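You operate a simulated robot arm through the tools that you are given. There is no shell and no other tool. Be economical: measure what you need, move in short steps, check, and stop when the job is done.

You are at the controls of a simulated two-armed robot. One attempt, no reset.

## Task
Take the green checked cloth from the door end of the long worktop and hang it over the oven door handle.

The check looks at the end state, three seconds after you hand in, the way a careful person would. Anything else that was tipped, shoved, dropped, spilled or broken makes it a failure. Flat cloth is picked up by pressing the open fingertips on it (5 to 10 N) and closing them slowly along it; thin cloth reads only 2 to 8 mm in the jaws.

## Robot
Two 7-joint arms with two-finger parallel grippers on one trunk, on a base that drives. Base frame: it is fixed to the floor where the robot stands at the start and does not move with it; the origin is under the middle of the robot, x ahead of it, y to its left, z up. Units: m, rad, N and s.
The left shoulder is at the start at [0.07, 0.134, 1.151], the right one opposite. Payload 1.57 kg a hand.
Tool frame (each hand has its own): the origin (TCP) lies between the finger pads and is the grasp point; the fingertips stand 0.03 m ahead of it; z points along the fingers, y is the line along which they close. Largest opening 0.08 m; finger width 0.017, thickness 0.012; the body of the gripper, 0.04 by 0.082 m, starts 0.08 m behind the TCP.
Orientation is that of the tool frame in the base frame, as [roll, pitch, yaw] about the fixed x, y, z axes, in that order (R = Rz(yaw) Ry(pitch) Rx(roll)). With the fingers straight down and closing along the base's y, the tool's x points along the base's -x, its y along +y and its z along -z.

## Interface
- The arms move only by the tool arm_command. It takes "left_series", "right_series" or both (then of equal length, played together; a hand with none holds still); each is a list of rows, each an object (a shift or turn left out is 0, a gripper value left out holds the last) with "linear": the shift along the tool's x, y, z in units of 25 mm (1.0 is 25 mm), a list of three; "turn": the turn, a rotation vector about the tool's x, y, z in units of 5 degrees (1.0 is 5 degrees), a list of three; "fingers": the opening, from 0 (shut) to 1 (fully open). In form: [{"linear": [x, y, z], "turn": [wx, wy, wz], "fingers": fingers}, ...]. A call has 1 to 10 rows; each row shifts and turns the commanded pose from where the row before left it, along the tool's axes as they then stand. A call with a number of a shift or a turn outside -1 to 1 is refused whole. Each row takes 0.2 s and may step no farther than 0.05 m and 0.15 rad from the row before; otherwise, or with a gripper value out of range, the whole call is refused. A pose out of reach is approached as far as the arm can. The call stops where the force on the tool passes 40 N (or 10 N more than at its start, if that is more) or the arm is blocked; 0.2 s more then pass. Each finger travels about 0.153 m/s and halts on what it meets, pressing with about 38 N; the grip force reading is that of the motor and also rises with nothing between the fingers. The clock runs only during rows and for 0.2 s after the last one: add rows that do not move to give the fingers time. The reply holds the time, the measured pose of the TCP, the force on the tool along the base axes, the opening and the grip force, in the units named above and with some noise.
- Cameras (640 x 400 px; columns grow to the right, rows downward): "scene" is now at [0.1352, 0.0007, 1.3711]; the picture's right is [0.01, -1.00, 0.00], its down [-0.66, -0.01, -0.75] and it looks along [0.75, 0.01, -0.66] (base axes); focal length 258 px, centre (320, 200). "left" rides on the left gripper at [0.072, 0.007, -0.122] in its tool frame; the picture's right is [-0.09, 1.00, 0.00], its down [-0.84, -0.08, -0.54] and it looks along [-0.54, -0.05, 0.84] (tool axes); focal length 238 px, centre (320, 200). "right" rides on the right gripper at [0.072, -0.007, -0.122] in its tool frame; the picture's right is [0.09, 1.00, 0.00], its down [-0.84, 0.08, -0.54] and it looks along [-0.54, 0.05, 0.84] (tool axes); focal length 238 px, centre (320, 200). There is no depth. A picture from a camera that has moved, and an enlarged one, comes with that camera's place and axes in the base frame and with its lens.
- get_image(camera): a new picture of that camera. The clock stands still meanwhile.
- move_column(by): slides the trunk up (or, below 0, down) by that many m; the arms and the scene camera ride with it, the base frame stays. It gives what a move gives, with no picture.
- roll_base(legs): drives the robot by 1 to 6 legs, each [ahead, left, turn to the left] in m, m and rad, along the robot's own axes; the way and the turn of a leg run together, so that a leg with both is an arc; at most 1.5 m and 3.142 rad a leg. The arms and the cameras ride along, it lands a little off, and it stops where it bumps. It gives what a move gives.
- turn_head(pan, tilt): turns the head with the scene camera to pan (to the left, within 1.501 rad either way) and tilt (down, from -0.506 to 1.204), counted from straight ahead of the robot. It gives what a move gives.
- enlarge(camera, box): a new picture of the part [left, top, right, bottom] of that camera's present view, enlarged. The clock stands still meanwhile.
- close_job(): hands the job in; it is judged then, once.

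Work in short steps. Places have to be worked out from the pictures, the camera data and where the tool is seen: move nearer, look again, correct. Check each grasp and each placing, and mend what went wrong. You have 120 turns and 100 pictures in all, those below and enlarged ones among them. Open the grippers and draw the arms clear of the work before you hand the job in, unless the task says otherwise; then end with one line.

The tools are called as a command line: name --argument value ..., lists and objects as JSON in quotes. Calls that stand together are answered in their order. arm_command: Moves the arms, as the interface text tells. Its arguments: {"type":"object","properties":{"left_series":{"type":"array","items":{"type":"object","properties":{"linear":{"type":"array","items":{"type":"number"}},"turn":{"type":"array","items":{"type":"number"}},"fingers":{"type":"number"}}}},"right_series":{"type":"array","items":{"type":"object","properties":{"linear":{"type":"array","items":{"type":"number"}},"turn":{"type":"array","items":{"type":"number"}},"fingers":{"type":"number"}}}}},"required":[]} The other tools are called the same way: move_column (by) slides the trunk up or down; roll_base (legs) drives the base; turn_head (pan, tilt) turns the head that bears the scene camera; get_image (camera) takes a picture; enlarge (camera, box) takes an enlarged picture of a part of a camera's view; close_job () hands the job in.

At the start:

```text
time_s: 0.0
left_tool_pos: [0.4775, 0.25, 1.1172]
left_tool_rot: [3.14, -0.001, 3.141]
left_ft_force: [1.4, 0.3, 0.6]
left_opening: 0.08
left_grip_force: 0.0
right_tool_pos: [0.5255, -0.1877, 1.1115]
right_tool_rot: [-3.14, 0.0, 3.141]
right_ft_force: [0.0, 0.7, -0.4]
right_opening: 0.0802
right_grip_force: 0.1
trunk travel left (down, up): [-0.725, 0.215]
robot x, y, heading: [0.0014, -0.0005, 0.003]
head pan, tilt: [0.01, 0.726]
```

scene: 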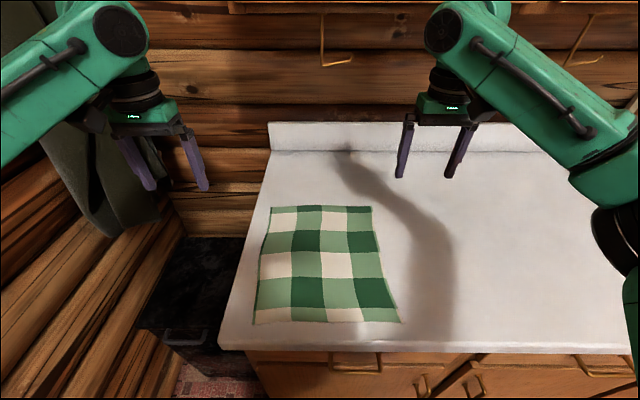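
right: 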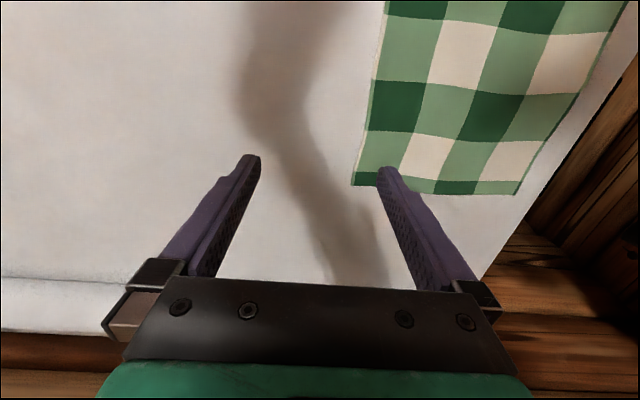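
left: 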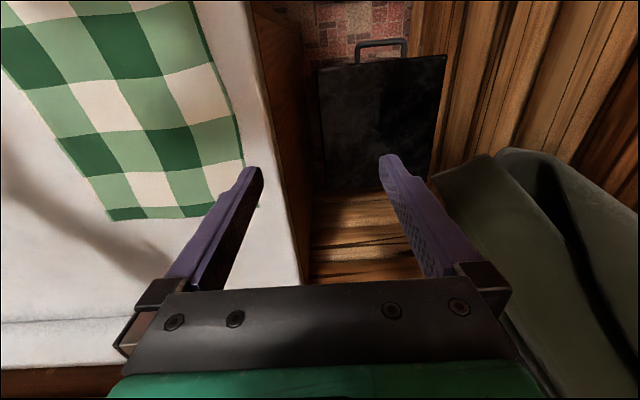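

The cloth lies ahead on the worktop; I don't know where the oven is. I look around with the head first.

turn_head --pan -1.2 --tilt 0.5

get_image --camera "scene"

turn_head --pan 1.4 --tilt 0.5

get_image --camera "scene"

```text
time_s: 1.4
left_tool_pos: [0.4789, 0.2497, 1.117]
left_tool_rot: [-3.141, 0.0, 3.141]
left_ft_force: [0.6, 0.3, -0.1]
left_opening: 0.0802
left_grip_force: 0.0
right_tool_pos: [0.5244, -0.1868, 1.1115]
right_tool_rot: [-3.141, 0.0, 3.141]
right_ft_force: [0.6, 0.0, -0.4]
right_opening: 0.0799
right_grip_force: 0.1
trunk travel left (down, up): [-0.725, 0.215]
robot x, y, heading: [0.0016, -0.001, -0.002]
head pan, tilt: [-1.201, 0.499]
```

```text
96 pictures are left
camera scene: at [0.0843, -0.0851, 1.391], right [-0.93, -0.36, 0.0], down [-0.17, 0.45, -0.88], along [0.32, -0.82, -0.48], focal length 258 px, centre (320, 200)
```

scene: 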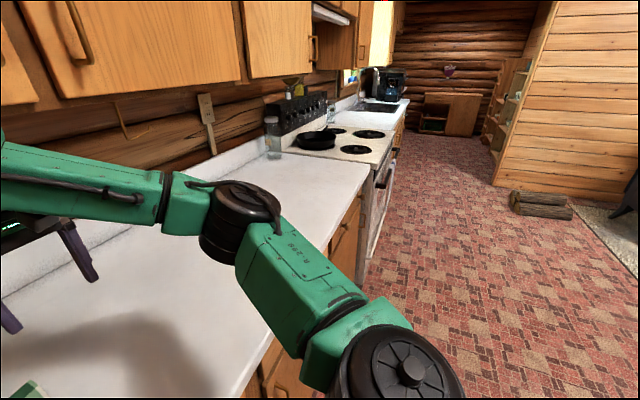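

```text
time_s: 3.7
left_tool_pos: [0.4784, 0.2492, 1.1166]
left_tool_rot: [3.141, 0.0, 3.141]
left_ft_force: [-0.1, 0.0, 0.4]
left_opening: 0.0801
left_grip_force: 0.1
right_tool_pos: [0.5254, -0.1869, 1.1124]
right_tool_rot: [3.141, 0.0, -3.141]
right_ft_force: [0.2, 0.1, -0.3]
right_opening: 0.0802
right_grip_force: 0.0
trunk travel left (down, up): [-0.725, 0.215]
robot x, y, heading: [-0.0037, 0.0018, -0.003]
head pan, tilt: [1.4, 0.499]
```

```text
95 pictures are left
camera scene: at [0.0668, 0.0894, 1.391], right [0.99, -0.17, 0.0], down [-0.08, -0.47, -0.88], along [0.15, 0.87, -0.48], focal length 258 px, centre (320, 200)
```

scene: 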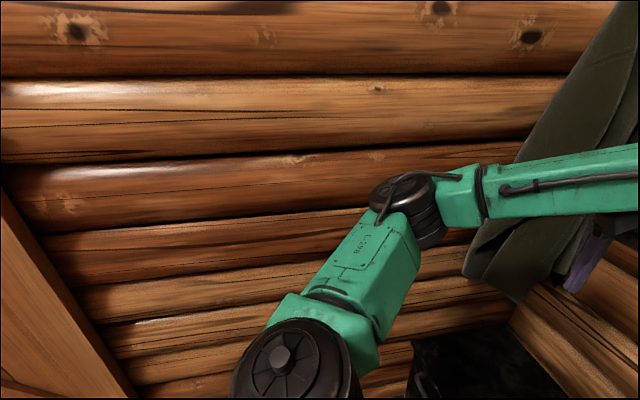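

The oven is to the right along the same counter run. I judge the cloth at x 0.35–0.69, y −0.155–0.135. I bring both hands to a hover over its near corners and look.

arm_command --left_series '[{"linear": [0.591, -0.91, 0.894], "fingers": 0.75}, {"linear": [0.591, -0.91, 0.894]}, {"linear": [0.591, -0.91, 0.894]}, {"linear": [0.591, -0.91, 0.894]}, {"linear": [0.591, -0.91, 0.894]}, {"linear": [0.591, -0.91, 0.894]}, {"linear": [0.591, -0.91, 0.894]}, {}]' --right_series '[{"linear": [0.857, 0.41, 0.866], "fingers": 0.75}, {"linear": [0.857, 0.41, 0.866]}, {"linear": [0.857, 0.41, 0.866]}, {"linear": [0.857, 0.41, 0.866]}, {"linear": [0.857, 0.41, 0.866]}, {"linear": [0.857, 0.41, 0.866]}, {"linear": [0.857, 0.41, 0.866]}, {}]'

turn_head --pan 0 --tilt 0.9

get_image --camera "scene"

get_image --camera "left"

get_image --camera "right"

```text
time_s: 5.5
left_tool_pos: [0.376, 0.0914, 0.9614]
left_tool_rot: [-3.14, -0.001, -3.14]
left_ft_force: [0.1, -0.4, 0.2]
left_opening: 0.06
left_grip_force: 0.0
right_tool_pos: [0.3754, -0.1153, 0.9605]
right_tool_rot: [-3.14, -0.001, 3.141]
right_ft_force: [0.0, 1.1, 0.6]
right_opening: 0.0598
right_grip_force: 0.1
trunk travel left (down, up): [-0.725, 0.215]
robot x, y, heading: [0.0005, -0.0015, -0.001]
head pan, tilt: [1.4, 0.499]
```

```text
time_s: 7.1
left_tool_pos: [0.3764, 0.0907, 0.9617]
left_tool_rot: [-3.141, 0.001, -3.14]
left_ft_force: [0.0, 0.0, 0.3]
left_opening: 0.0604
left_grip_force: 0.1
right_tool_pos: [0.3764, -0.1156, 0.9598]
right_tool_rot: [-3.141, 0.0, 3.142]
right_ft_force: [-0.5, 0.1, -0.5]
right_opening: 0.0601
right_grip_force: 0.0
trunk travel left (down, up): [-0.725, 0.215]
robot x, y, heading: [-0.0007, 0.0024, -0.001]
head pan, tilt: [0.0, 0.901]
```

```text
94 pictures are left
camera scene: at [0.1267, -0.0002, 1.3571], right [0.0, -1.0, 0.0], down [-0.78, 0.0, -0.62], along [0.62, 0.0, -0.78], focal length 258 px, centre (320, 200)
```

scene: 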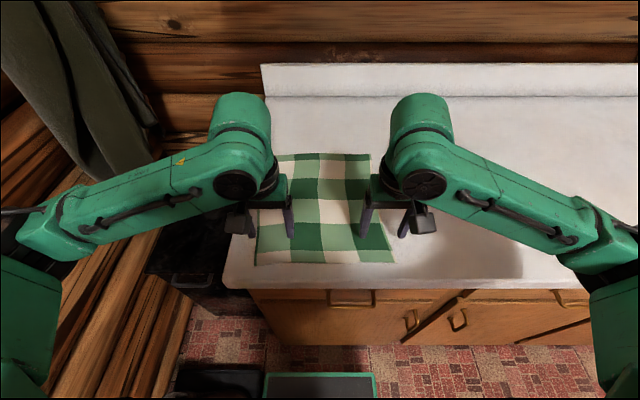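

```text
93 pictures are left
camera left: at [0.3027, 0.0971, 1.0846], right [0.09, 1.0, 0.0], down [0.84, -0.08, 0.54], along [0.54, -0.05, -0.84], focal length 238 px, centre (320, 200)
```

left: 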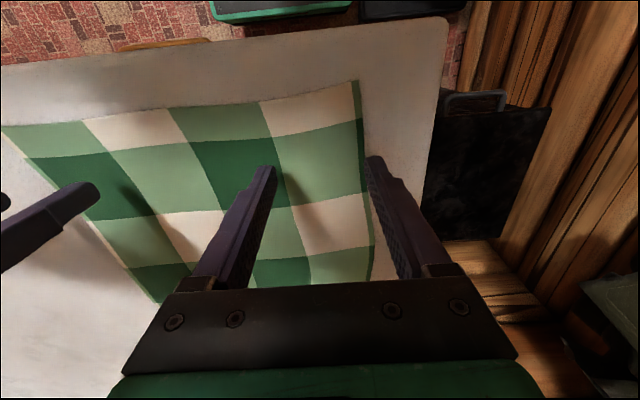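

```text
92 pictures are left
camera right: at [0.3047, -0.1233, 1.0822], right [-0.09, 1.0, 0.0], down [0.84, 0.08, 0.54], along [0.54, 0.05, -0.84], focal length 238 px, centre (320, 200)
```

right: 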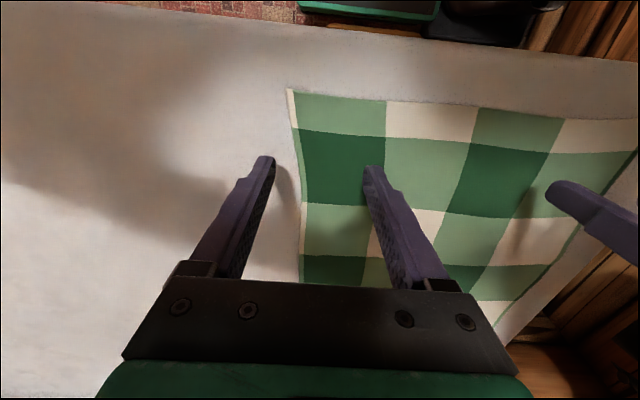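

The near edge of the cloth is at x≈0.335 (corners y≈0.125 and −0.145). I shift both hands nearer to the edge and inward, then come down almost to contact.

arm_command --left_series '[{"linear": [0.5, -0.12, 0], "fingers": 0.62}, {"linear": [0.5, -0.12, 0]}, {"linear": [0, 0, 0.9]}, {"linear": [0, 0, 0.9]}, {"linear": [0, 0, 0.75]}, {}]' --right_series '[{"linear": [0.5, 0.24, 0], "fingers": 0.62}, {"linear": [0.5, 0.24, 0]}, {"linear": [0, 0, 0.9]}, {"linear": [0, 0, 0.9]}, {"linear": [0, 0, 0.75]}, {}]'

get_image --camera "left"

get_image --camera "right"

```text
time_s: 8.0
left_tool_pos: [0.3495, 0.0833, 0.9419]
left_tool_rot: [-3.139, 0.021, -3.14]
left_ft_force: [-3.3, 0.3, 17.4]
left_opening: 0.0497
left_grip_force: 0.0
right_tool_pos: [0.3519, -0.1023, 0.9416]
right_tool_rot: [3.136, 0.024, 3.139]
right_ft_force: [-2.7, 0.9, 17.4]
right_opening: 0.0499
right_grip_force: 0.0
trunk travel left (down, up): [-0.725, 0.215]
robot x, y, heading: [-0.0005, -0.0019, 0.002]
head pan, tilt: [0.0, 0.901]
stopped in row 4 (left hand): the force on the tool passed its limit (the readings are from after the stop); the commanded pose is now the measured one
```

```text
91 pictures are left
camera left: at [0.2741, 0.0897, 1.0627], right [0.09, 1.0, 0.0], down [0.82, -0.07, 0.56], along [0.56, -0.05, -0.83], focal length 238 px, centre (320, 200)
```

left: 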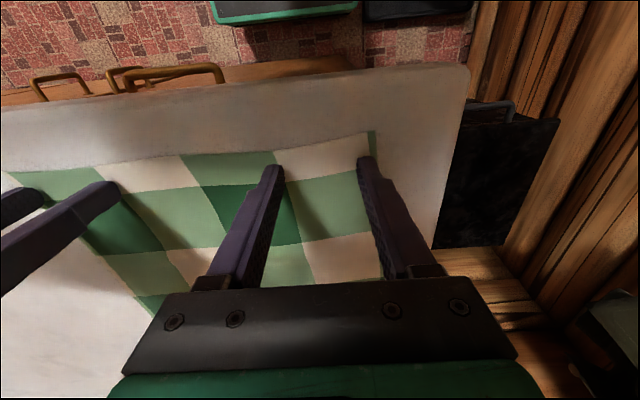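

```text
90 pictures are left
camera right: at [0.2765, -0.1093, 1.0617], right [-0.09, 1.0, 0.0], down [0.82, 0.07, 0.56], along [0.56, 0.05, -0.83], focal length 238 px, centre (320, 200)
```

right: 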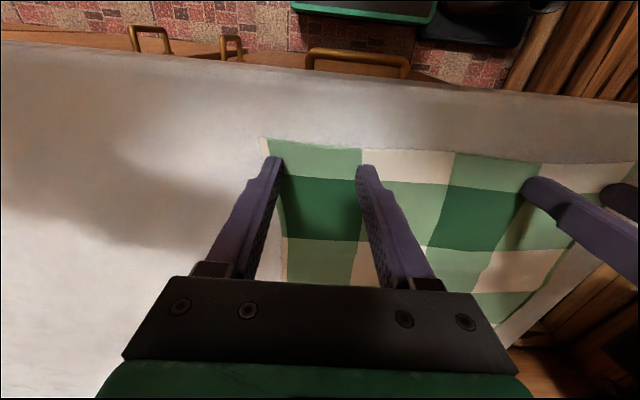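

The counter top is nearer z≈0.91 (17 N at TCP 0.942). The outer fingers are right at the cloth's side edges, so I lift a little, level the tools, shift 1 cm inward, and come down gently.

arm_command --left_series '[{"linear": [0, 0, -0.5], "turn": [0, 0.24, 0]}, {"linear": [0, -0.4, 0]}, {"linear": [0, 0, 0.3]}, {}]' --right_series '[{"linear": [0, 0, -0.5], "turn": [0, 0.27, 0]}, {"linear": [0, 0.4, 0]}, {"linear": [0, 0, 0.3]}, {}]'

```text
time_s: 9.0
left_tool_pos: [0.3534, 0.0726, 0.9436]
left_tool_rot: [-3.137, -0.008, -3.139]
left_ft_force: [0.0, 0.1, -0.1]
left_opening: 0.0498
left_grip_force: 0.1
right_tool_pos: [0.3534, -0.0908, 0.9435]
right_tool_rot: [3.137, -0.008, 3.14]
right_ft_force: [0.0, 0.2, 0.5]
right_opening: 0.0496
right_grip_force: 0.0
trunk travel left (down, up): [-0.725, 0.215]
robot x, y, heading: [-0.0013, 0.0008, -0.0]
head pan, tilt: [0.0, 0.901]
```

No contact yet; I step down in millimetres.

arm_command --left_series '[{"linear": [0, 0, 0.06]}, {"linear": [0, 0, 0.06]}, {}]' --right_series '[{"linear": [0, 0, 0.06]}, {"linear": [0, 0, 0.06]}, {}]'

```text
time_s: 9.8
left_tool_pos: [0.352, 0.0731, 0.9423]
left_tool_rot: [-3.137, -0.005, -3.14]
left_ft_force: [0.6, -0.8, 0.3]
left_opening: 0.0496
left_grip_force: 0.0
right_tool_pos: [0.3539, -0.0912, 0.9415]
right_tool_rot: [3.137, -0.005, 3.14]
right_ft_force: [2.2, 0.4, 9.7]
right_opening: 0.0496
right_grip_force: 0.1
trunk travel left (down, up): [-0.725, 0.215]
robot x, y, heading: [0.0012, 0.0017, 0.004]
head pan, tilt: [0.0, 0.901]
```

Right presses at about 10 N; left needs a hair more.

arm_command --left_series '[{"linear": [0, 0, 0.05]}, {}]'

```text
time_s: 10.4
left_tool_pos: [0.3525, 0.073, 0.9408]
left_tool_rot: [-3.138, -0.004, -3.14]
left_ft_force: [0.4, 1.2, 13.1]
left_opening: 0.0496
left_grip_force: 0.0
right_tool_pos: [0.3539, -0.091, 0.9406]
right_tool_rot: [3.138, -0.004, 3.139]
right_ft_force: [1.1, 0.2, 8.5]
right_opening: 0.0496
right_grip_force: 0.1
trunk travel left (down, up): [-0.725, 0.215]
robot x, y, heading: [-0.0022, 0.0018, 0.001]
head pan, tilt: [0.0, 0.901]
```

Left is at about 13 N; I back it off slightly and close both slowly.

arm_command --left_series '[{"linear": [0, 0, -0.015], "fingers": 0.55}, {"fingers": 0.48}, {"fingers": 0.41}, {"fingers": 0.34}, {"fingers": 0.27}, {"fingers": 0.2}, {"fingers": 0.13}, {"fingers": 0.06}, {"fingers": 0}, {"fingers": 0}]' --right_series '[{"fingers": 0.55}, {"fingers": 0.48}, {"fingers": 0.41}, {"fingers": 0.34}, {"fingers": 0.27}, {"fingers": 0.2}, {"fingers": 0.13}, {"fingers": 0.06}, {"fingers": 0}, {"fingers": 0}]'

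get_image --camera "left"

get_image --camera "right"

```text
time_s: 12.6
left_tool_pos: [0.3506, 0.0731, 0.9409]
left_tool_rot: [-3.138, -0.004, -3.138]
left_ft_force: [0.6, -2.2, 12.5]
left_opening: 0.0019
left_grip_force: 23.5
right_tool_pos: [0.3528, -0.0917, 0.9411]
right_tool_rot: [3.14, -0.002, 3.139]
right_ft_force: [0.1, 0.3, 14.4]
right_opening: 0.0033
right_grip_force: 24.7
trunk travel left (down, up): [-0.725, 0.215]
robot x, y, heading: [0.0035, 0.0011, 0.0]
head pan, tilt: [0.0, 0.901]
```

```text
89 pictures are left
camera left: at [0.2787, 0.0795, 1.0644], right [0.09, 1.0, 0.0], down [0.84, -0.07, 0.54], along [0.54, -0.05, -0.84], focal length 238 px, centre (320, 200)
```

left: 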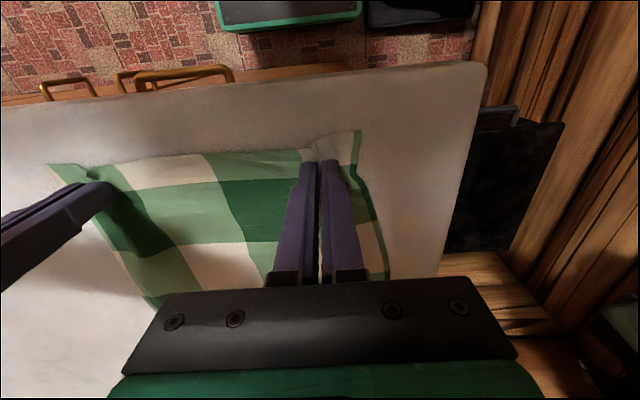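

```text
88 pictures are left
camera right: at [0.2809, -0.0993, 1.0639], right [-0.09, 1.0, 0.0], down [0.84, 0.07, 0.54], along [0.54, 0.05, -0.84], focal length 238 px, centre (320, 200)
```

right: 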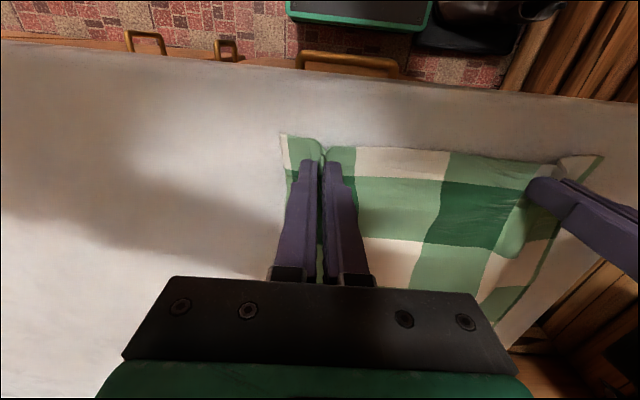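

Both show cloth gripped. I lift both hands together and check.

arm_command --left_series '[{"linear": [0, 0, -0.4]}, {"linear": [0, 0, -0.8]}, {"linear": [0, 0, -0.8]}, {"linear": [0, 0, -0.8]}, {"linear": [0, 0, -0.8]}, {"linear": [0, 0, -0.8]}, {"linear": [0, 0, -0.8]}, {"linear": [0, 0, -0.8]}, {"linear": [0, 0, -0.8]}, {}]' --right_series '[{"linear": [0, 0, -0.4]}, {"linear": [0, 0, -0.8]}, {"linear": [0, 0, -0.8]}, {"linear": [0, 0, -0.8]}, {"linear": [0, 0, -0.8]}, {"linear": [0, 0, -0.8]}, {"linear": [0, 0, -0.8]}, {"linear": [0, 0, -0.8]}, {"linear": [0, 0, -0.8]}, {}]'

get_image --camera "scene"

```text
time_s: 14.8
left_tool_pos: [0.3561, 0.0743, 1.1109]
left_tool_rot: [-3.139, -0.007, -3.14]
left_ft_force: [-0.5, -1.4, -0.1]
left_opening: 0.0019
left_grip_force: 23.2
right_tool_pos: [0.3573, -0.0921, 1.1109]
right_tool_rot: [3.139, -0.009, 3.14]
right_ft_force: [0.1, 1.1, 0.2]
right_opening: 0.001
right_grip_force: 22.7
trunk travel left (down, up): [-0.725, 0.215]
robot x, y, heading: [-0.0001, 0.001, 0.001]
head pan, tilt: [0.0, 0.901]
```

```text
87 pictures are left
camera scene: at [0.1272, -0.0003, 1.3571], right [0.0, -1.0, 0.0], down [-0.78, 0.0, -0.62], along [0.62, 0.0, -0.78], focal length 258 px, centre (320, 200)
```

scene: 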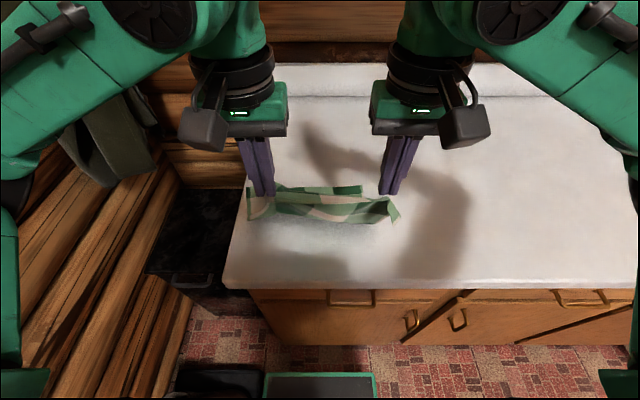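

Cloth rises; the right opening reads 1 mm, so I check whether it still holds.

enlarge --camera "scene" --box '[220, 120, 440, 258]'

get_image --camera "right"

```text
2.90 times, centred on (330, 189) of scene
camera zoom: at [0.1272, -0.0003, 1.3571], right [0.0, -1.0, 0.0], down [-0.78, 0.0, -0.62], along [0.62, 0.0, -0.78], focal length 748 px, centre (291, 232)
```

zoom: 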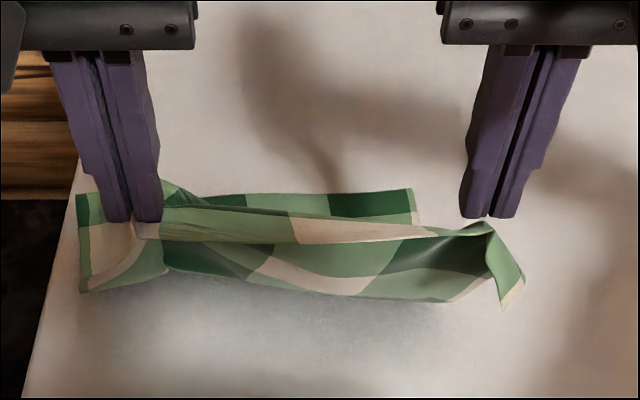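

```text
85 pictures are left
camera right: at [0.2859, -0.1004, 1.234], right [-0.09, 1.0, 0.0], down [0.84, 0.07, 0.54], along [0.53, 0.05, -0.84], focal length 238 px, centre (320, 200)
```

right: 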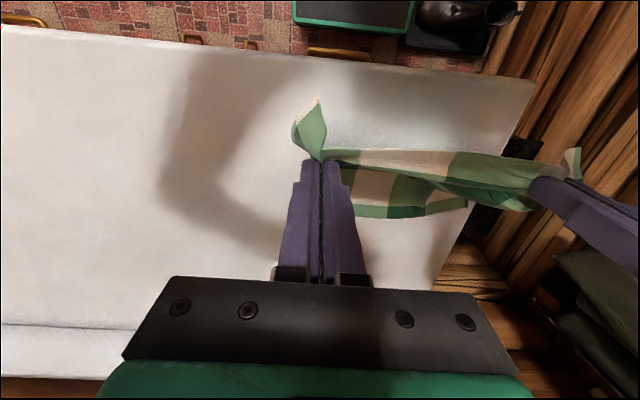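

enlarge --camera "right" --box '[250, 80, 410, 180]'

enlarge --camera "left" --box '[200, 60, 440, 210]'

```text
4.00 times, centred on (330, 130) of right
camera zoom: at [0.2859, -0.1004, 1.234], right [-0.09, 1.0, 0.0], down [0.84, 0.07, 0.54], along [0.53, 0.05, -0.84], focal length 953 px, centre (280, 480)
```

zoom: 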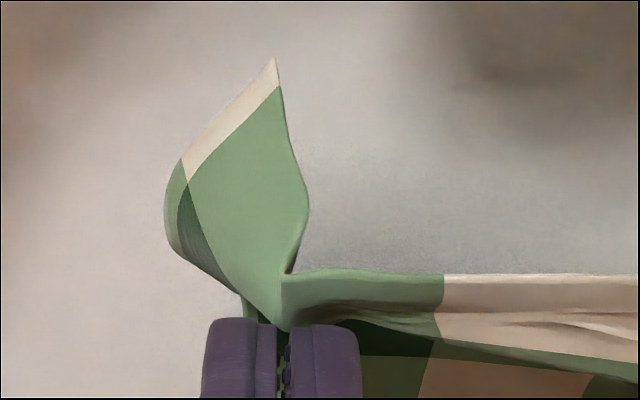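

```text
2.67 times, centred on (320, 135) of left
camera zoom: at [0.283, 0.0802, 1.2341], right [0.09, 1.0, 0.0], down [0.84, -0.07, 0.54], along [0.53, -0.05, -0.84], focal length 636 px, centre (320, 373)
```

zoom: 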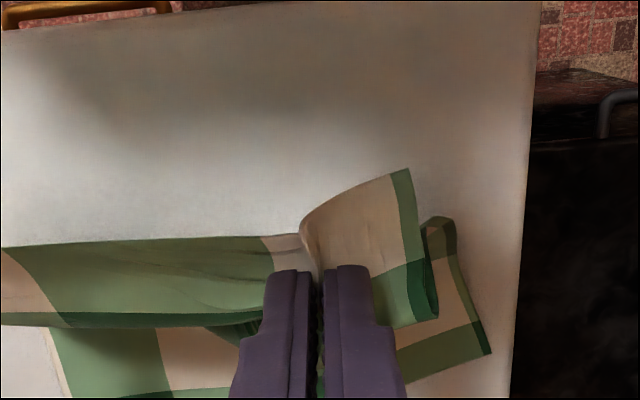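

Grip on the right seems only at the tips. I wait a second to see whether it slips.

arm_command --right_series '[{"fingers": 0}, {}, {}, {}, {}]'

enlarge --camera "right" --box '[250, 80, 410, 180]'

```text
time_s: 16.0
left_tool_pos: [0.3549, 0.0733, 1.1107]
left_tool_rot: [-3.138, -0.01, -3.14]
left_ft_force: [-0.6, 0.3, -1.2]
left_opening: 0.0019
left_grip_force: 23.6
right_tool_pos: [0.3575, -0.0931, 1.1107]
right_tool_rot: [3.139, -0.01, 3.14]
right_ft_force: [0.0, 0.4, -0.4]
right_opening: 0.0009
right_grip_force: 23.4
trunk travel left (down, up): [-0.725, 0.215]
robot x, y, heading: [-0.0012, -0.0016, 0.004]
head pan, tilt: [0.0, 0.901]
```

```text
4.00 times, centred on (330, 130) of right
camera zoom: at [0.2856, -0.1004, 1.2338], right [-0.09, 1.0, 0.0], down [0.84, 0.07, 0.54], along [0.53, 0.05, -0.84], focal length 953 px, centre (280, 480)
```

zoom: 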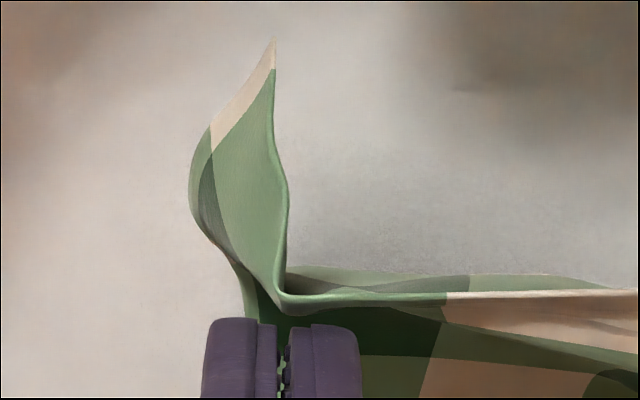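

enlarge --camera "scene" --box '[220, 120, 440, 258]'

```text
2.90 times, centred on (330, 189) of scene
camera zoom: at [0.1269, -0.0003, 1.3571], right [0.0, -1.0, 0.0], down [-0.78, 0.0, -0.62], along [0.62, 0.0, -0.78], focal length 748 px, centre (291, 232)
```

zoom: 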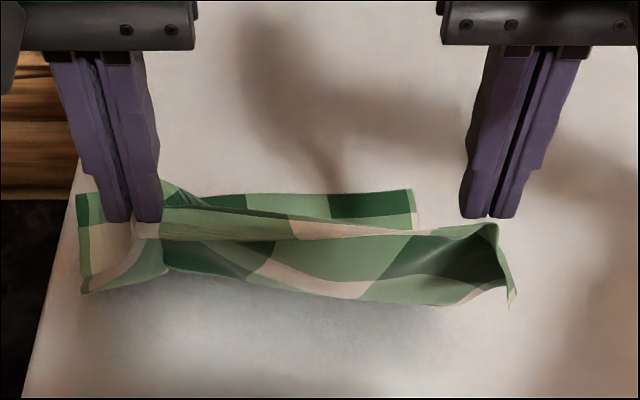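

The right tips seem empty (gap visible, 0.9 mm opening). I raise the right hand to test.

arm_command --right_series '[{"linear": [0, 0, -0.8]}, {"linear": [0, 0, -0.8]}, {}, {}]'

get_image --camera "scene"

get_image --camera "right"

```text
time_s: 17.0
left_tool_pos: [0.3541, 0.0738, 1.1107]
left_tool_rot: [-3.139, -0.006, -3.139]
left_ft_force: [0.6, -4.1, 1.9]
left_opening: 0.0021
left_grip_force: 24.3
right_tool_pos: [0.3553, -0.0933, 1.1522]
right_tool_rot: [3.139, -0.006, -3.14]
right_ft_force: [0.2, 3.5, -1.0]
right_opening: 0.0008
right_grip_force: 23.4
trunk travel left (down, up): [-0.725, 0.215]
robot x, y, heading: [0.0058, 0.0013, 0.002]
head pan, tilt: [0.0, 0.901]
```

```text
80 pictures are left
camera scene: at [0.1268, -0.0003, 1.3571], right [0.0, -1.0, 0.0], down [-0.78, 0.0, -0.62], along [0.62, 0.0, -0.78], focal length 258 px, centre (320, 200)
```

scene: 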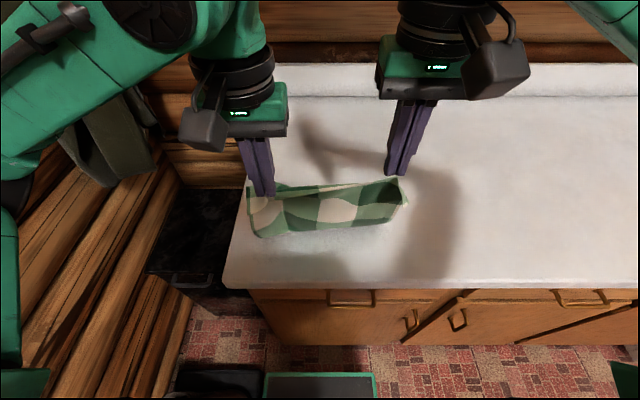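

```text
79 pictures are left
camera right: at [0.2841, -0.1004, 1.274], right [-0.09, 1.0, 0.0], down [0.84, 0.08, 0.54], along [0.53, 0.05, -0.84], focal length 238 px, centre (320, 200)
```

right: 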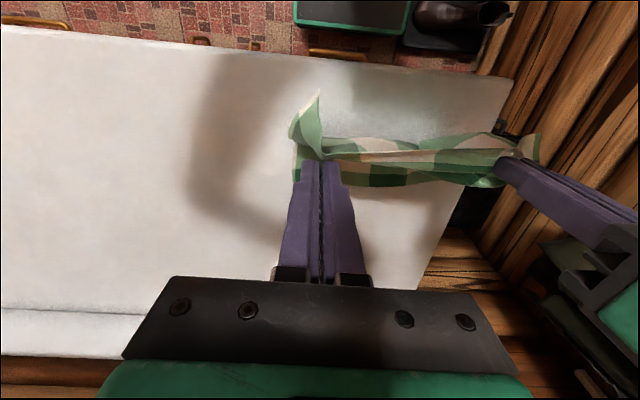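

It is held after all (lateral tension 3.5 N). I raise the left to match and bring the right inward to unload the grip.

arm_command --left_series '[{"linear": [0, 0, -0.8]}, {"linear": [0, 0, -0.8]}, {}]' --right_series '[{"linear": [0, 0.4, 0]}, {}, {}]'

move_column --by 0.12

get_image --camera "scene"

get_image --camera "right"

```text
time_s: 17.8
left_tool_pos: [0.3551, 0.0735, 1.151]
left_tool_rot: [-3.139, -0.006, -3.14]
left_ft_force: [-0.1, 0.1, 0.3]
left_opening: 0.0017
left_grip_force: 23.6
right_tool_pos: [0.3565, -0.0839, 1.1504]
right_tool_rot: [3.139, -0.009, 3.14]
right_ft_force: [-0.5, 0.6, 0.4]
right_opening: 0.001
right_grip_force: 23.4
trunk travel left (down, up): [-0.725, 0.215]
robot x, y, heading: [0.0001, -0.0017, 0.002]
head pan, tilt: [0.0, 0.901]
```

```text
time_s: 19.3
left_tool_pos: [0.3551, 0.0744, 1.2709]
left_tool_rot: [-3.138, -0.007, -3.14]
left_ft_force: [-0.1, -0.4, -0.2]
left_opening: 0.0021
left_grip_force: 23.5
right_tool_pos: [0.357, -0.0837, 1.2699]
right_tool_rot: [3.138, -0.008, 3.14]
right_ft_force: [-0.7, -0.2, -0.3]
right_opening: 0.001
right_grip_force: 23.5
trunk travel left (down, up): [-0.845, 0.095]
robot x, y, heading: [0.0003, -0.0036, 0.004]
head pan, tilt: [0.0, 0.901]
```

```text
78 pictures are left
camera scene: at [0.127, -0.0003, 1.4771], right [0.0, -1.0, 0.0], down [-0.78, 0.0, -0.62], along [0.62, 0.0, -0.78], focal length 258 px, centre (320, 200)
```

scene: 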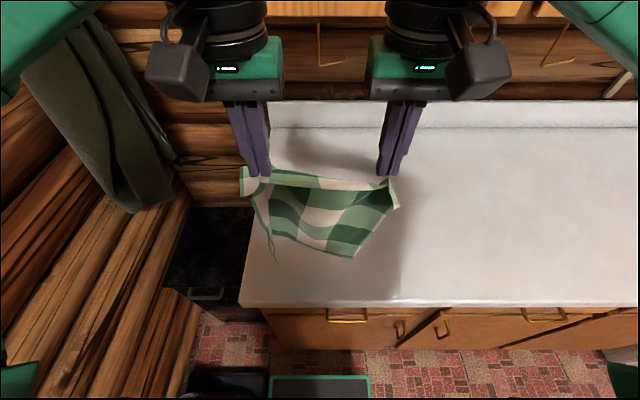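

```text
77 pictures are left
camera right: at [0.2845, -0.0909, 1.3933], right [-0.09, 1.0, 0.0], down [0.84, 0.07, 0.54], along [0.53, 0.05, -0.84], focal length 238 px, centre (320, 200)
```

right: 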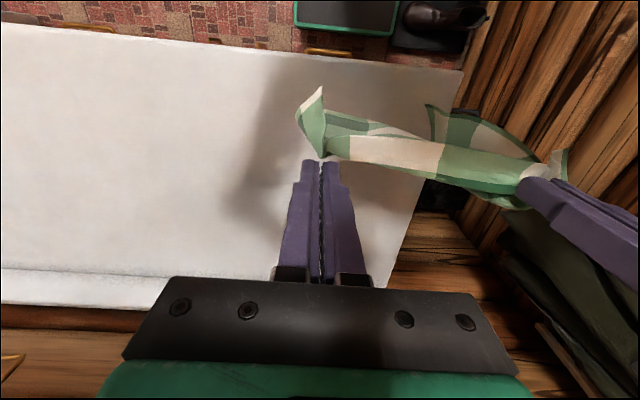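

Cloth is held by both and hangs free. Before backing off I look to both sides to see free floor and the stove.

turn_head --pan 1.5 --tilt 0.8

get_image --camera "scene"

turn_head --pan -1.5 --tilt 0.6

get_image --camera "scene"

```text
time_s: 20.9
left_tool_pos: [0.355, 0.0728, 1.2702]
left_tool_rot: [-3.138, -0.007, -3.139]
left_ft_force: [-0.8, 0.4, -0.9]
left_opening: 0.002
left_grip_force: 23.9
right_tool_pos: [0.3552, -0.084, 1.2702]
right_tool_rot: [3.138, -0.008, 3.139]
right_ft_force: [-0.1, -0.2, -0.2]
right_opening: 0.0007
right_grip_force: 22.7
trunk travel left (down, up): [-0.845, 0.095]
robot x, y, heading: [0.0015, -0.0016, 0.002]
head pan, tilt: [1.499, 0.799]
```

```text
76 pictures are left
camera scene: at [0.0572, 0.0801, 1.485], right [1.0, -0.07, 0.0], down [-0.05, -0.72, -0.7], along [0.05, 0.7, -0.72], focal length 258 px, centre (320, 200)
```

scene: 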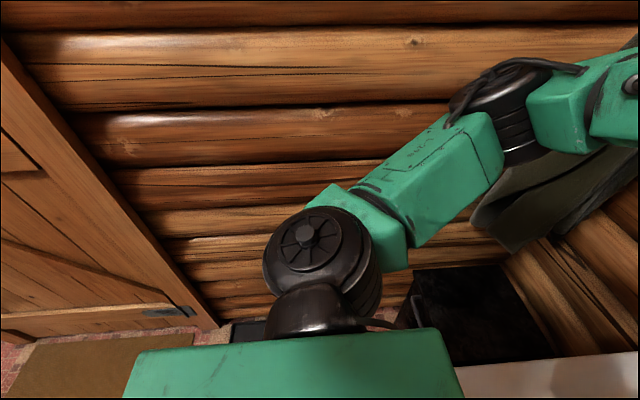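

```text
time_s: 23.5
left_tool_pos: [0.3543, 0.0735, 1.2698]
left_tool_rot: [-3.14, -0.007, -3.14]
left_ft_force: [0.1, 0.0, -0.4]
left_opening: 0.002
left_grip_force: 23.6
right_tool_pos: [0.3559, -0.0831, 1.2715]
right_tool_rot: [3.138, -0.008, 3.139]
right_ft_force: [-0.5, 0.0, -0.6]
right_opening: 0.001
right_grip_force: 22.8
trunk travel left (down, up): [-0.845, 0.095]
robot x, y, heading: [-0.0035, -0.0014, -0.005]
head pan, tilt: [-1.499, 0.6]
```

```text
75 pictures are left
camera scene: at [0.0578, -0.0885, 1.5019], right [-1.0, -0.07, 0.0], down [-0.04, 0.56, -0.83], along [0.06, -0.82, -0.56], focal length 258 px, centre (320, 200)
```

scene: 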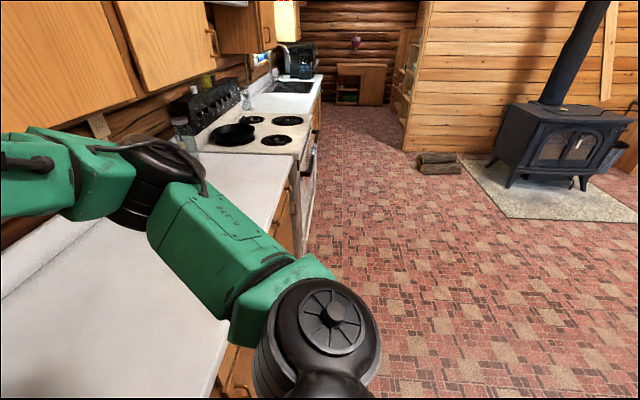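

The floor to the right and behind is clear; the stove spans roughly y −1.3 to −2.1, front at x≈0.27. I back off 0.45 and slide right 1.4.

roll_base --legs '[[-0.45, 0, 0], [0, -1.4, 0]]'

turn_head --pan -0.3 --tilt 0.8

get_image --camera "scene"

```text
time_s: 26.3
left_tool_pos: [-0.0412, 0.0265, 1.271]
left_tool_rot: [-3.138, -0.004, -3.121]
left_ft_force: [0.4, 0.4, -0.6]
left_opening: 0.0022
left_grip_force: 23.5
right_tool_pos: [-0.0367, -0.13, 1.2701]
right_tool_rot: [3.139, -0.008, -3.124]
right_ft_force: [0.9, 0.1, -0.4]
right_opening: 0.0009
right_grip_force: 23.5
trunk travel left (down, up): [-0.845, 0.095]
robot x, y, heading: [-0.3903, -0.0566, 0.018]
head pan, tilt: [-1.499, 0.6]
stopped in leg 1: the robot was blocked; the commanded pose is now the measured one
```

```text
time_s: 27.7
left_tool_pos: [-0.0461, 0.026, 1.2711]
left_tool_rot: [-3.137, -0.001, -3.12]
left_ft_force: [0.1, 0.2, -0.2]
left_opening: 0.0019
left_grip_force: 23.8
right_tool_pos: [-0.0421, -0.1323, 1.2733]
right_tool_rot: [3.14, -0.001, -3.125]
right_ft_force: [-0.6, 0.1, -0.4]
right_opening: 0.0011
right_grip_force: 23.0
trunk travel left (down, up): [-0.845, 0.095]
robot x, y, heading: [-0.394, -0.0567, 0.023]
head pan, tilt: [-0.3, 0.799]
```

```text
74 pictures are left
camera scene: at [-0.2636, -0.0783, 1.485], right [-0.28, -0.96, 0.0], down [-0.69, 0.2, -0.7], along [0.67, -0.19, -0.72], focal length 258 px, centre (320, 200)
```

scene: 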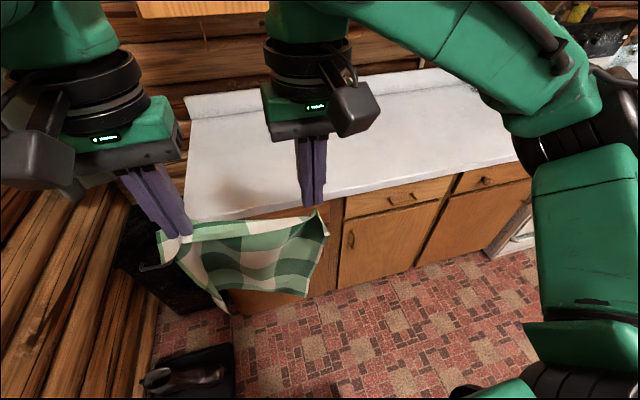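

I bumped something behind (probably the door), so I go slightly ahead and slide right, clear of the counter.

roll_base --legs '[[0.04, -0.1, 0], [0, -1.3, -0.02]]'

get_image --camera "scene"

```text
time_s: 35.0
left_tool_pos: [0.0227, -1.3689, 1.2723]
left_tool_rot: [-3.139, -0.001, -3.119]
left_ft_force: [0.2, -0.3, 1.2]
left_opening: 0.002
left_grip_force: 23.4
right_tool_pos: [0.027, -1.5248, 1.2725]
right_tool_rot: [3.139, -0.002, -3.121]
right_ft_force: [-0.8, -0.1, -0.3]
right_opening: 0.001
right_grip_force: 23.1
trunk travel left (down, up): [-0.845, 0.095]
robot x, y, heading: [-0.3201, -1.4525, 0.022]
head pan, tilt: [-0.3, 0.799]
```

```text
73 pictures are left
camera scene: at [-0.1938, -1.4727, 1.485], right [-0.28, -0.96, 0.0], down [-0.69, 0.2, -0.7], along [0.67, -0.19, -0.72], focal length 258 px, centre (320, 200)
```

scene: 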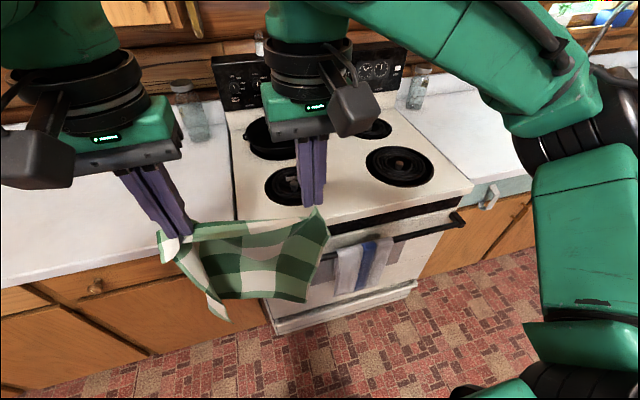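

Another towel already hangs mid-handle; I must not disturb it. I enlarge the handle.

enlarge --camera "scene" --box '[220, 170, 500, 345]'

get_image --camera "right"

```text
2.29 times, centred on (360, 258) of scene
camera zoom: at [-0.1938, -1.4727, 1.485], right [-0.28, -0.96, 0.0], down [-0.69, 0.2, -0.7], along [0.67, -0.19, -0.72], focal length 590 px, centre (229, 69)
```

zoom: 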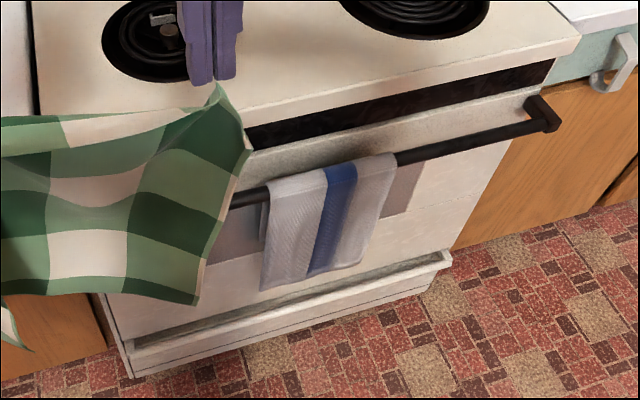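

```text
71 pictures are left
camera right: at [-0.0447, -1.5349, 1.3951], right [-0.11, 0.99, 0.0], down [0.84, 0.09, 0.54], along [0.54, 0.06, -0.84], focal length 238 px, centre (320, 200)
```

right: 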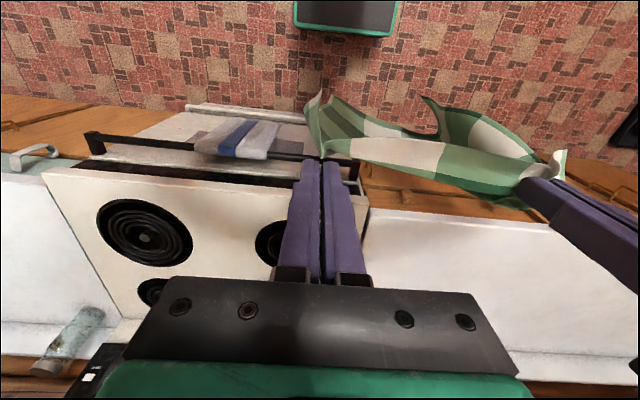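

Rough handle estimate: x≈0.23, z≈0.76, y −1.41 to −2.10, the other towel at y −1.62 to −1.84. The free right stretch (−1.86 to −2.08) is the larger; I slide right so I'm centred there, staying back, and measure again.

roll_base --legs '[[0, -0.53, -0.022]]'

turn_head --pan 0.45 --tilt 0.75

get_image --camera "scene"

get_image --camera "left"

get_image --camera "right"

```text
time_s: 38.1
left_tool_pos: [0.0321, -1.8999, 1.2719]
left_tool_rot: [-3.138, 0.001, -3.125]
left_ft_force: [-0.4, 0.2, 0.2]
left_opening: 0.0021
left_grip_force: 23.9
right_tool_pos: [0.0363, -2.0568, 1.2719]
right_tool_rot: [3.141, -0.002, -3.131]
right_ft_force: [0.1, 0.4, -0.6]
right_opening: 0.001
right_grip_force: 22.9
trunk travel left (down, up): [-0.845, 0.095]
robot x, y, heading: [-0.3121, -1.9793, 0.012]
head pan, tilt: [-0.3, 0.799]
```

```text
time_s: 39.2
left_tool_pos: [0.0319, -1.9017, 1.2731]
left_tool_rot: [-3.138, 0.0, -3.125]
left_ft_force: [0.0, -0.1, 0.0]
left_opening: 0.002
left_grip_force: 23.0
right_tool_pos: [0.035, -2.0582, 1.2726]
right_tool_rot: [3.139, -0.001, -3.13]
right_ft_force: [-0.5, 0.8, -1.5]
right_opening: 0.0008
right_grip_force: 22.6
trunk travel left (down, up): [-0.845, 0.095]
robot x, y, heading: [-0.315, -1.9822, 0.013]
head pan, tilt: [0.45, 0.75]
```

```text
70 pictures are left
camera scene: at [-0.188, -1.9435, 1.489], right [0.45, -0.89, 0.0], down [-0.61, -0.3, -0.73], along [0.65, 0.33, -0.68], focal length 258 px, centre (320, 200)
```

scene: 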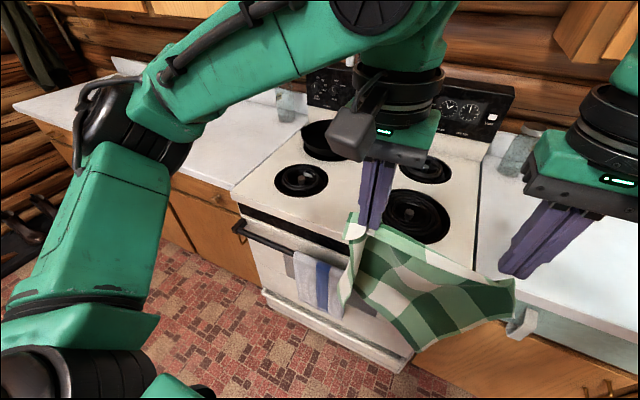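

```text
69 pictures are left
camera left: at [-0.0405, -1.8958, 1.3956], right [0.08, 1.0, 0.0], down [0.84, -0.06, 0.54], along [0.54, -0.04, -0.84], focal length 238 px, centre (320, 200)
```

left: 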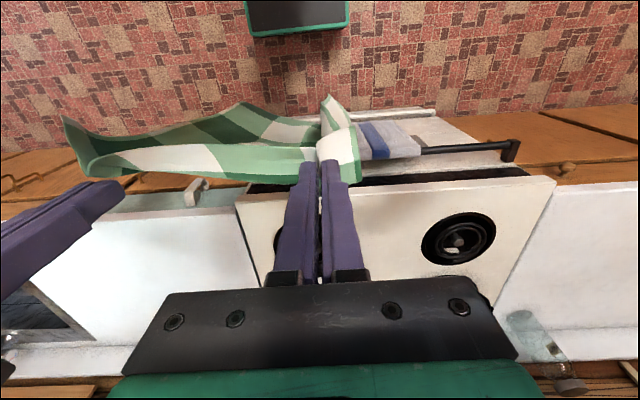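

```text
68 pictures are left
camera right: at [-0.0362, -2.0667, 1.3951], right [-0.1, 0.99, 0.0], down [0.84, 0.09, 0.54], along [0.54, 0.06, -0.84], focal length 238 px, centre (320, 200)
```

right: 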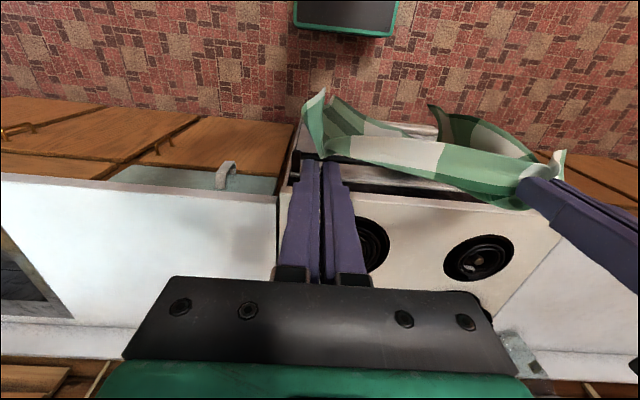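

Triangulation at this steep angle is weak. I lower the trunk to view the handle more level, staying back from the stove.

move_column --by -0.45

turn_head --pan 0.75 --tilt 0.3

get_image --camera "scene"

get_image --camera "left"

get_image --camera "right"

```text
refused: -0.45 is not a number from -0.4 to 0.4
```

```text
time_s: 40.1
left_tool_pos: [0.0324, -1.9025, 1.2731]
left_tool_rot: [-3.14, -0.002, -3.125]
left_ft_force: [0.5, -0.2, -0.7]
left_opening: 0.0018
left_grip_force: 23.6
right_tool_pos: [0.0363, -2.0596, 1.2729]
right_tool_rot: [3.139, -0.002, -3.129]
right_ft_force: [0.1, -0.7, -0.6]
right_opening: 0.0011
right_grip_force: 23.8
trunk travel left (down, up): [-0.845, 0.095]
robot x, y, heading: [-0.3113, -1.9783, 0.016]
head pan, tilt: [0.75, 0.3]
```

```text
67 pictures are left
camera scene: at [-0.1947, -1.9163, 1.5293], right [0.69, -0.72, 0.0], down [-0.21, -0.2, -0.95], along [0.69, 0.66, -0.3], focal length 258 px, centre (320, 200)
```

scene: 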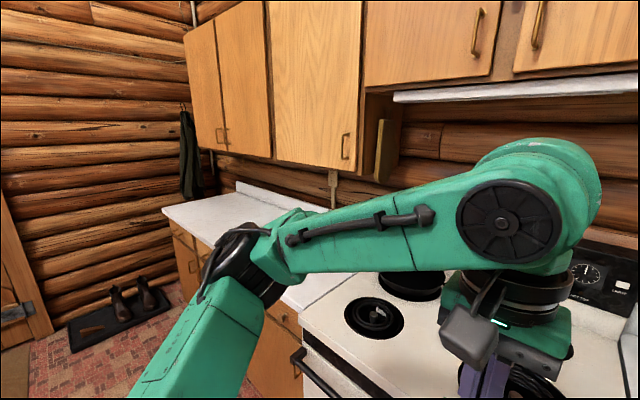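

```text
66 pictures are left
camera left: at [-0.0405, -1.8961, 1.3957], right [0.08, 1.0, 0.0], down [0.84, -0.06, 0.54], along [0.54, -0.04, -0.84], focal length 238 px, centre (320, 200)
```

left: 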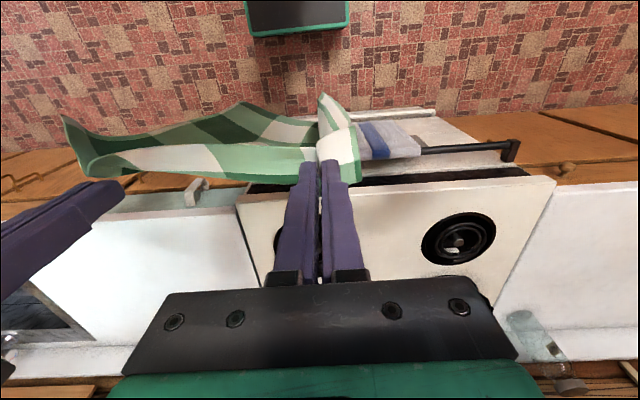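

```text
65 pictures are left
camera right: at [-0.0362, -2.067, 1.3951], right [-0.1, 0.99, 0.0], down [0.84, 0.09, 0.54], along [0.54, 0.06, -0.84], focal length 238 px, centre (320, 200)
```

right: 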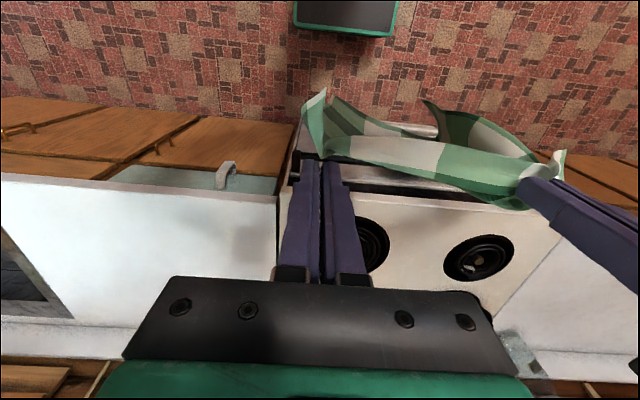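

The trunk limit is 0.4 per call; I lower by 0.4 and look with the head.

move_column --by -0.4

turn_head --pan 0.7 --tilt 0.4

get_image --camera "scene"

get_image --camera "left"

```text
time_s: 43.9
left_tool_pos: [0.0319, -1.9013, 0.8737]
left_tool_rot: [-3.138, 0.0, -3.126]
left_ft_force: [0.0, -0.2, -0.1]
left_opening: 0.0019
left_grip_force: 23.8
right_tool_pos: [0.0358, -2.0589, 0.8729]
right_tool_rot: [3.139, -0.003, -3.128]
right_ft_force: [-0.2, -0.6, -0.2]
right_opening: 0.0009
right_grip_force: 23.1
trunk travel left (down, up): [-0.445, 0.495]
robot x, y, heading: [-0.3117, -1.9786, 0.016]
head pan, tilt: [0.75, 0.3]
```

```text
time_s: 44.6
left_tool_pos: [0.0325, -1.9012, 0.872]
left_tool_rot: [-3.139, 0.0, -3.127]
left_ft_force: [0.1, 0.3, 0.3]
left_opening: 0.002
left_grip_force: 24.2
right_tool_pos: [0.0359, -2.0589, 0.8734]
right_tool_rot: [3.14, -0.002, -3.128]
right_ft_force: [0.2, 0.3, 0.1]
right_opening: 0.0007
right_grip_force: 22.9
trunk travel left (down, up): [-0.445, 0.495]
robot x, y, heading: [-0.3135, -1.9832, 0.016]
head pan, tilt: [0.7, 0.4]
```

```text
64 pictures are left
camera scene: at [-0.1921, -1.9201, 1.1202], right [0.65, -0.76, 0.0], down [-0.29, -0.25, -0.92], along [0.7, 0.6, -0.39], focal length 258 px, centre (320, 200)
```

scene: 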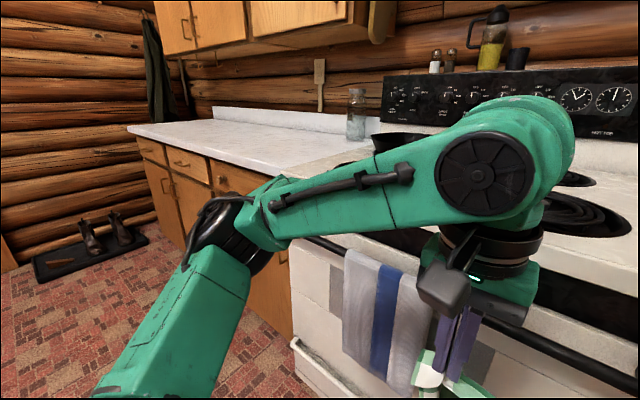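

```text
63 pictures are left
camera left: at [-0.0405, -1.896, 0.9957], right [0.08, 1.0, 0.0], down [0.84, -0.06, 0.54], along [0.54, -0.04, -0.84], focal length 238 px, centre (320, 200)
```

left: 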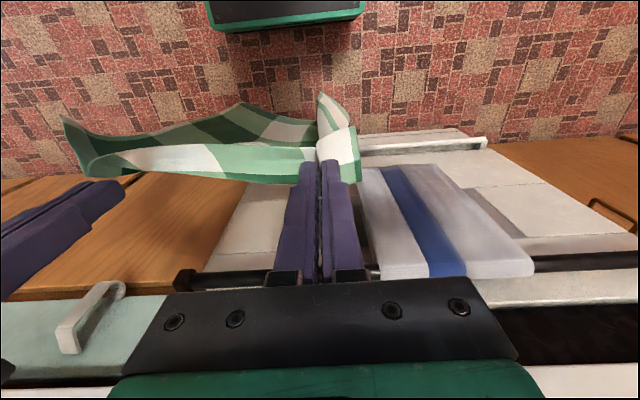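

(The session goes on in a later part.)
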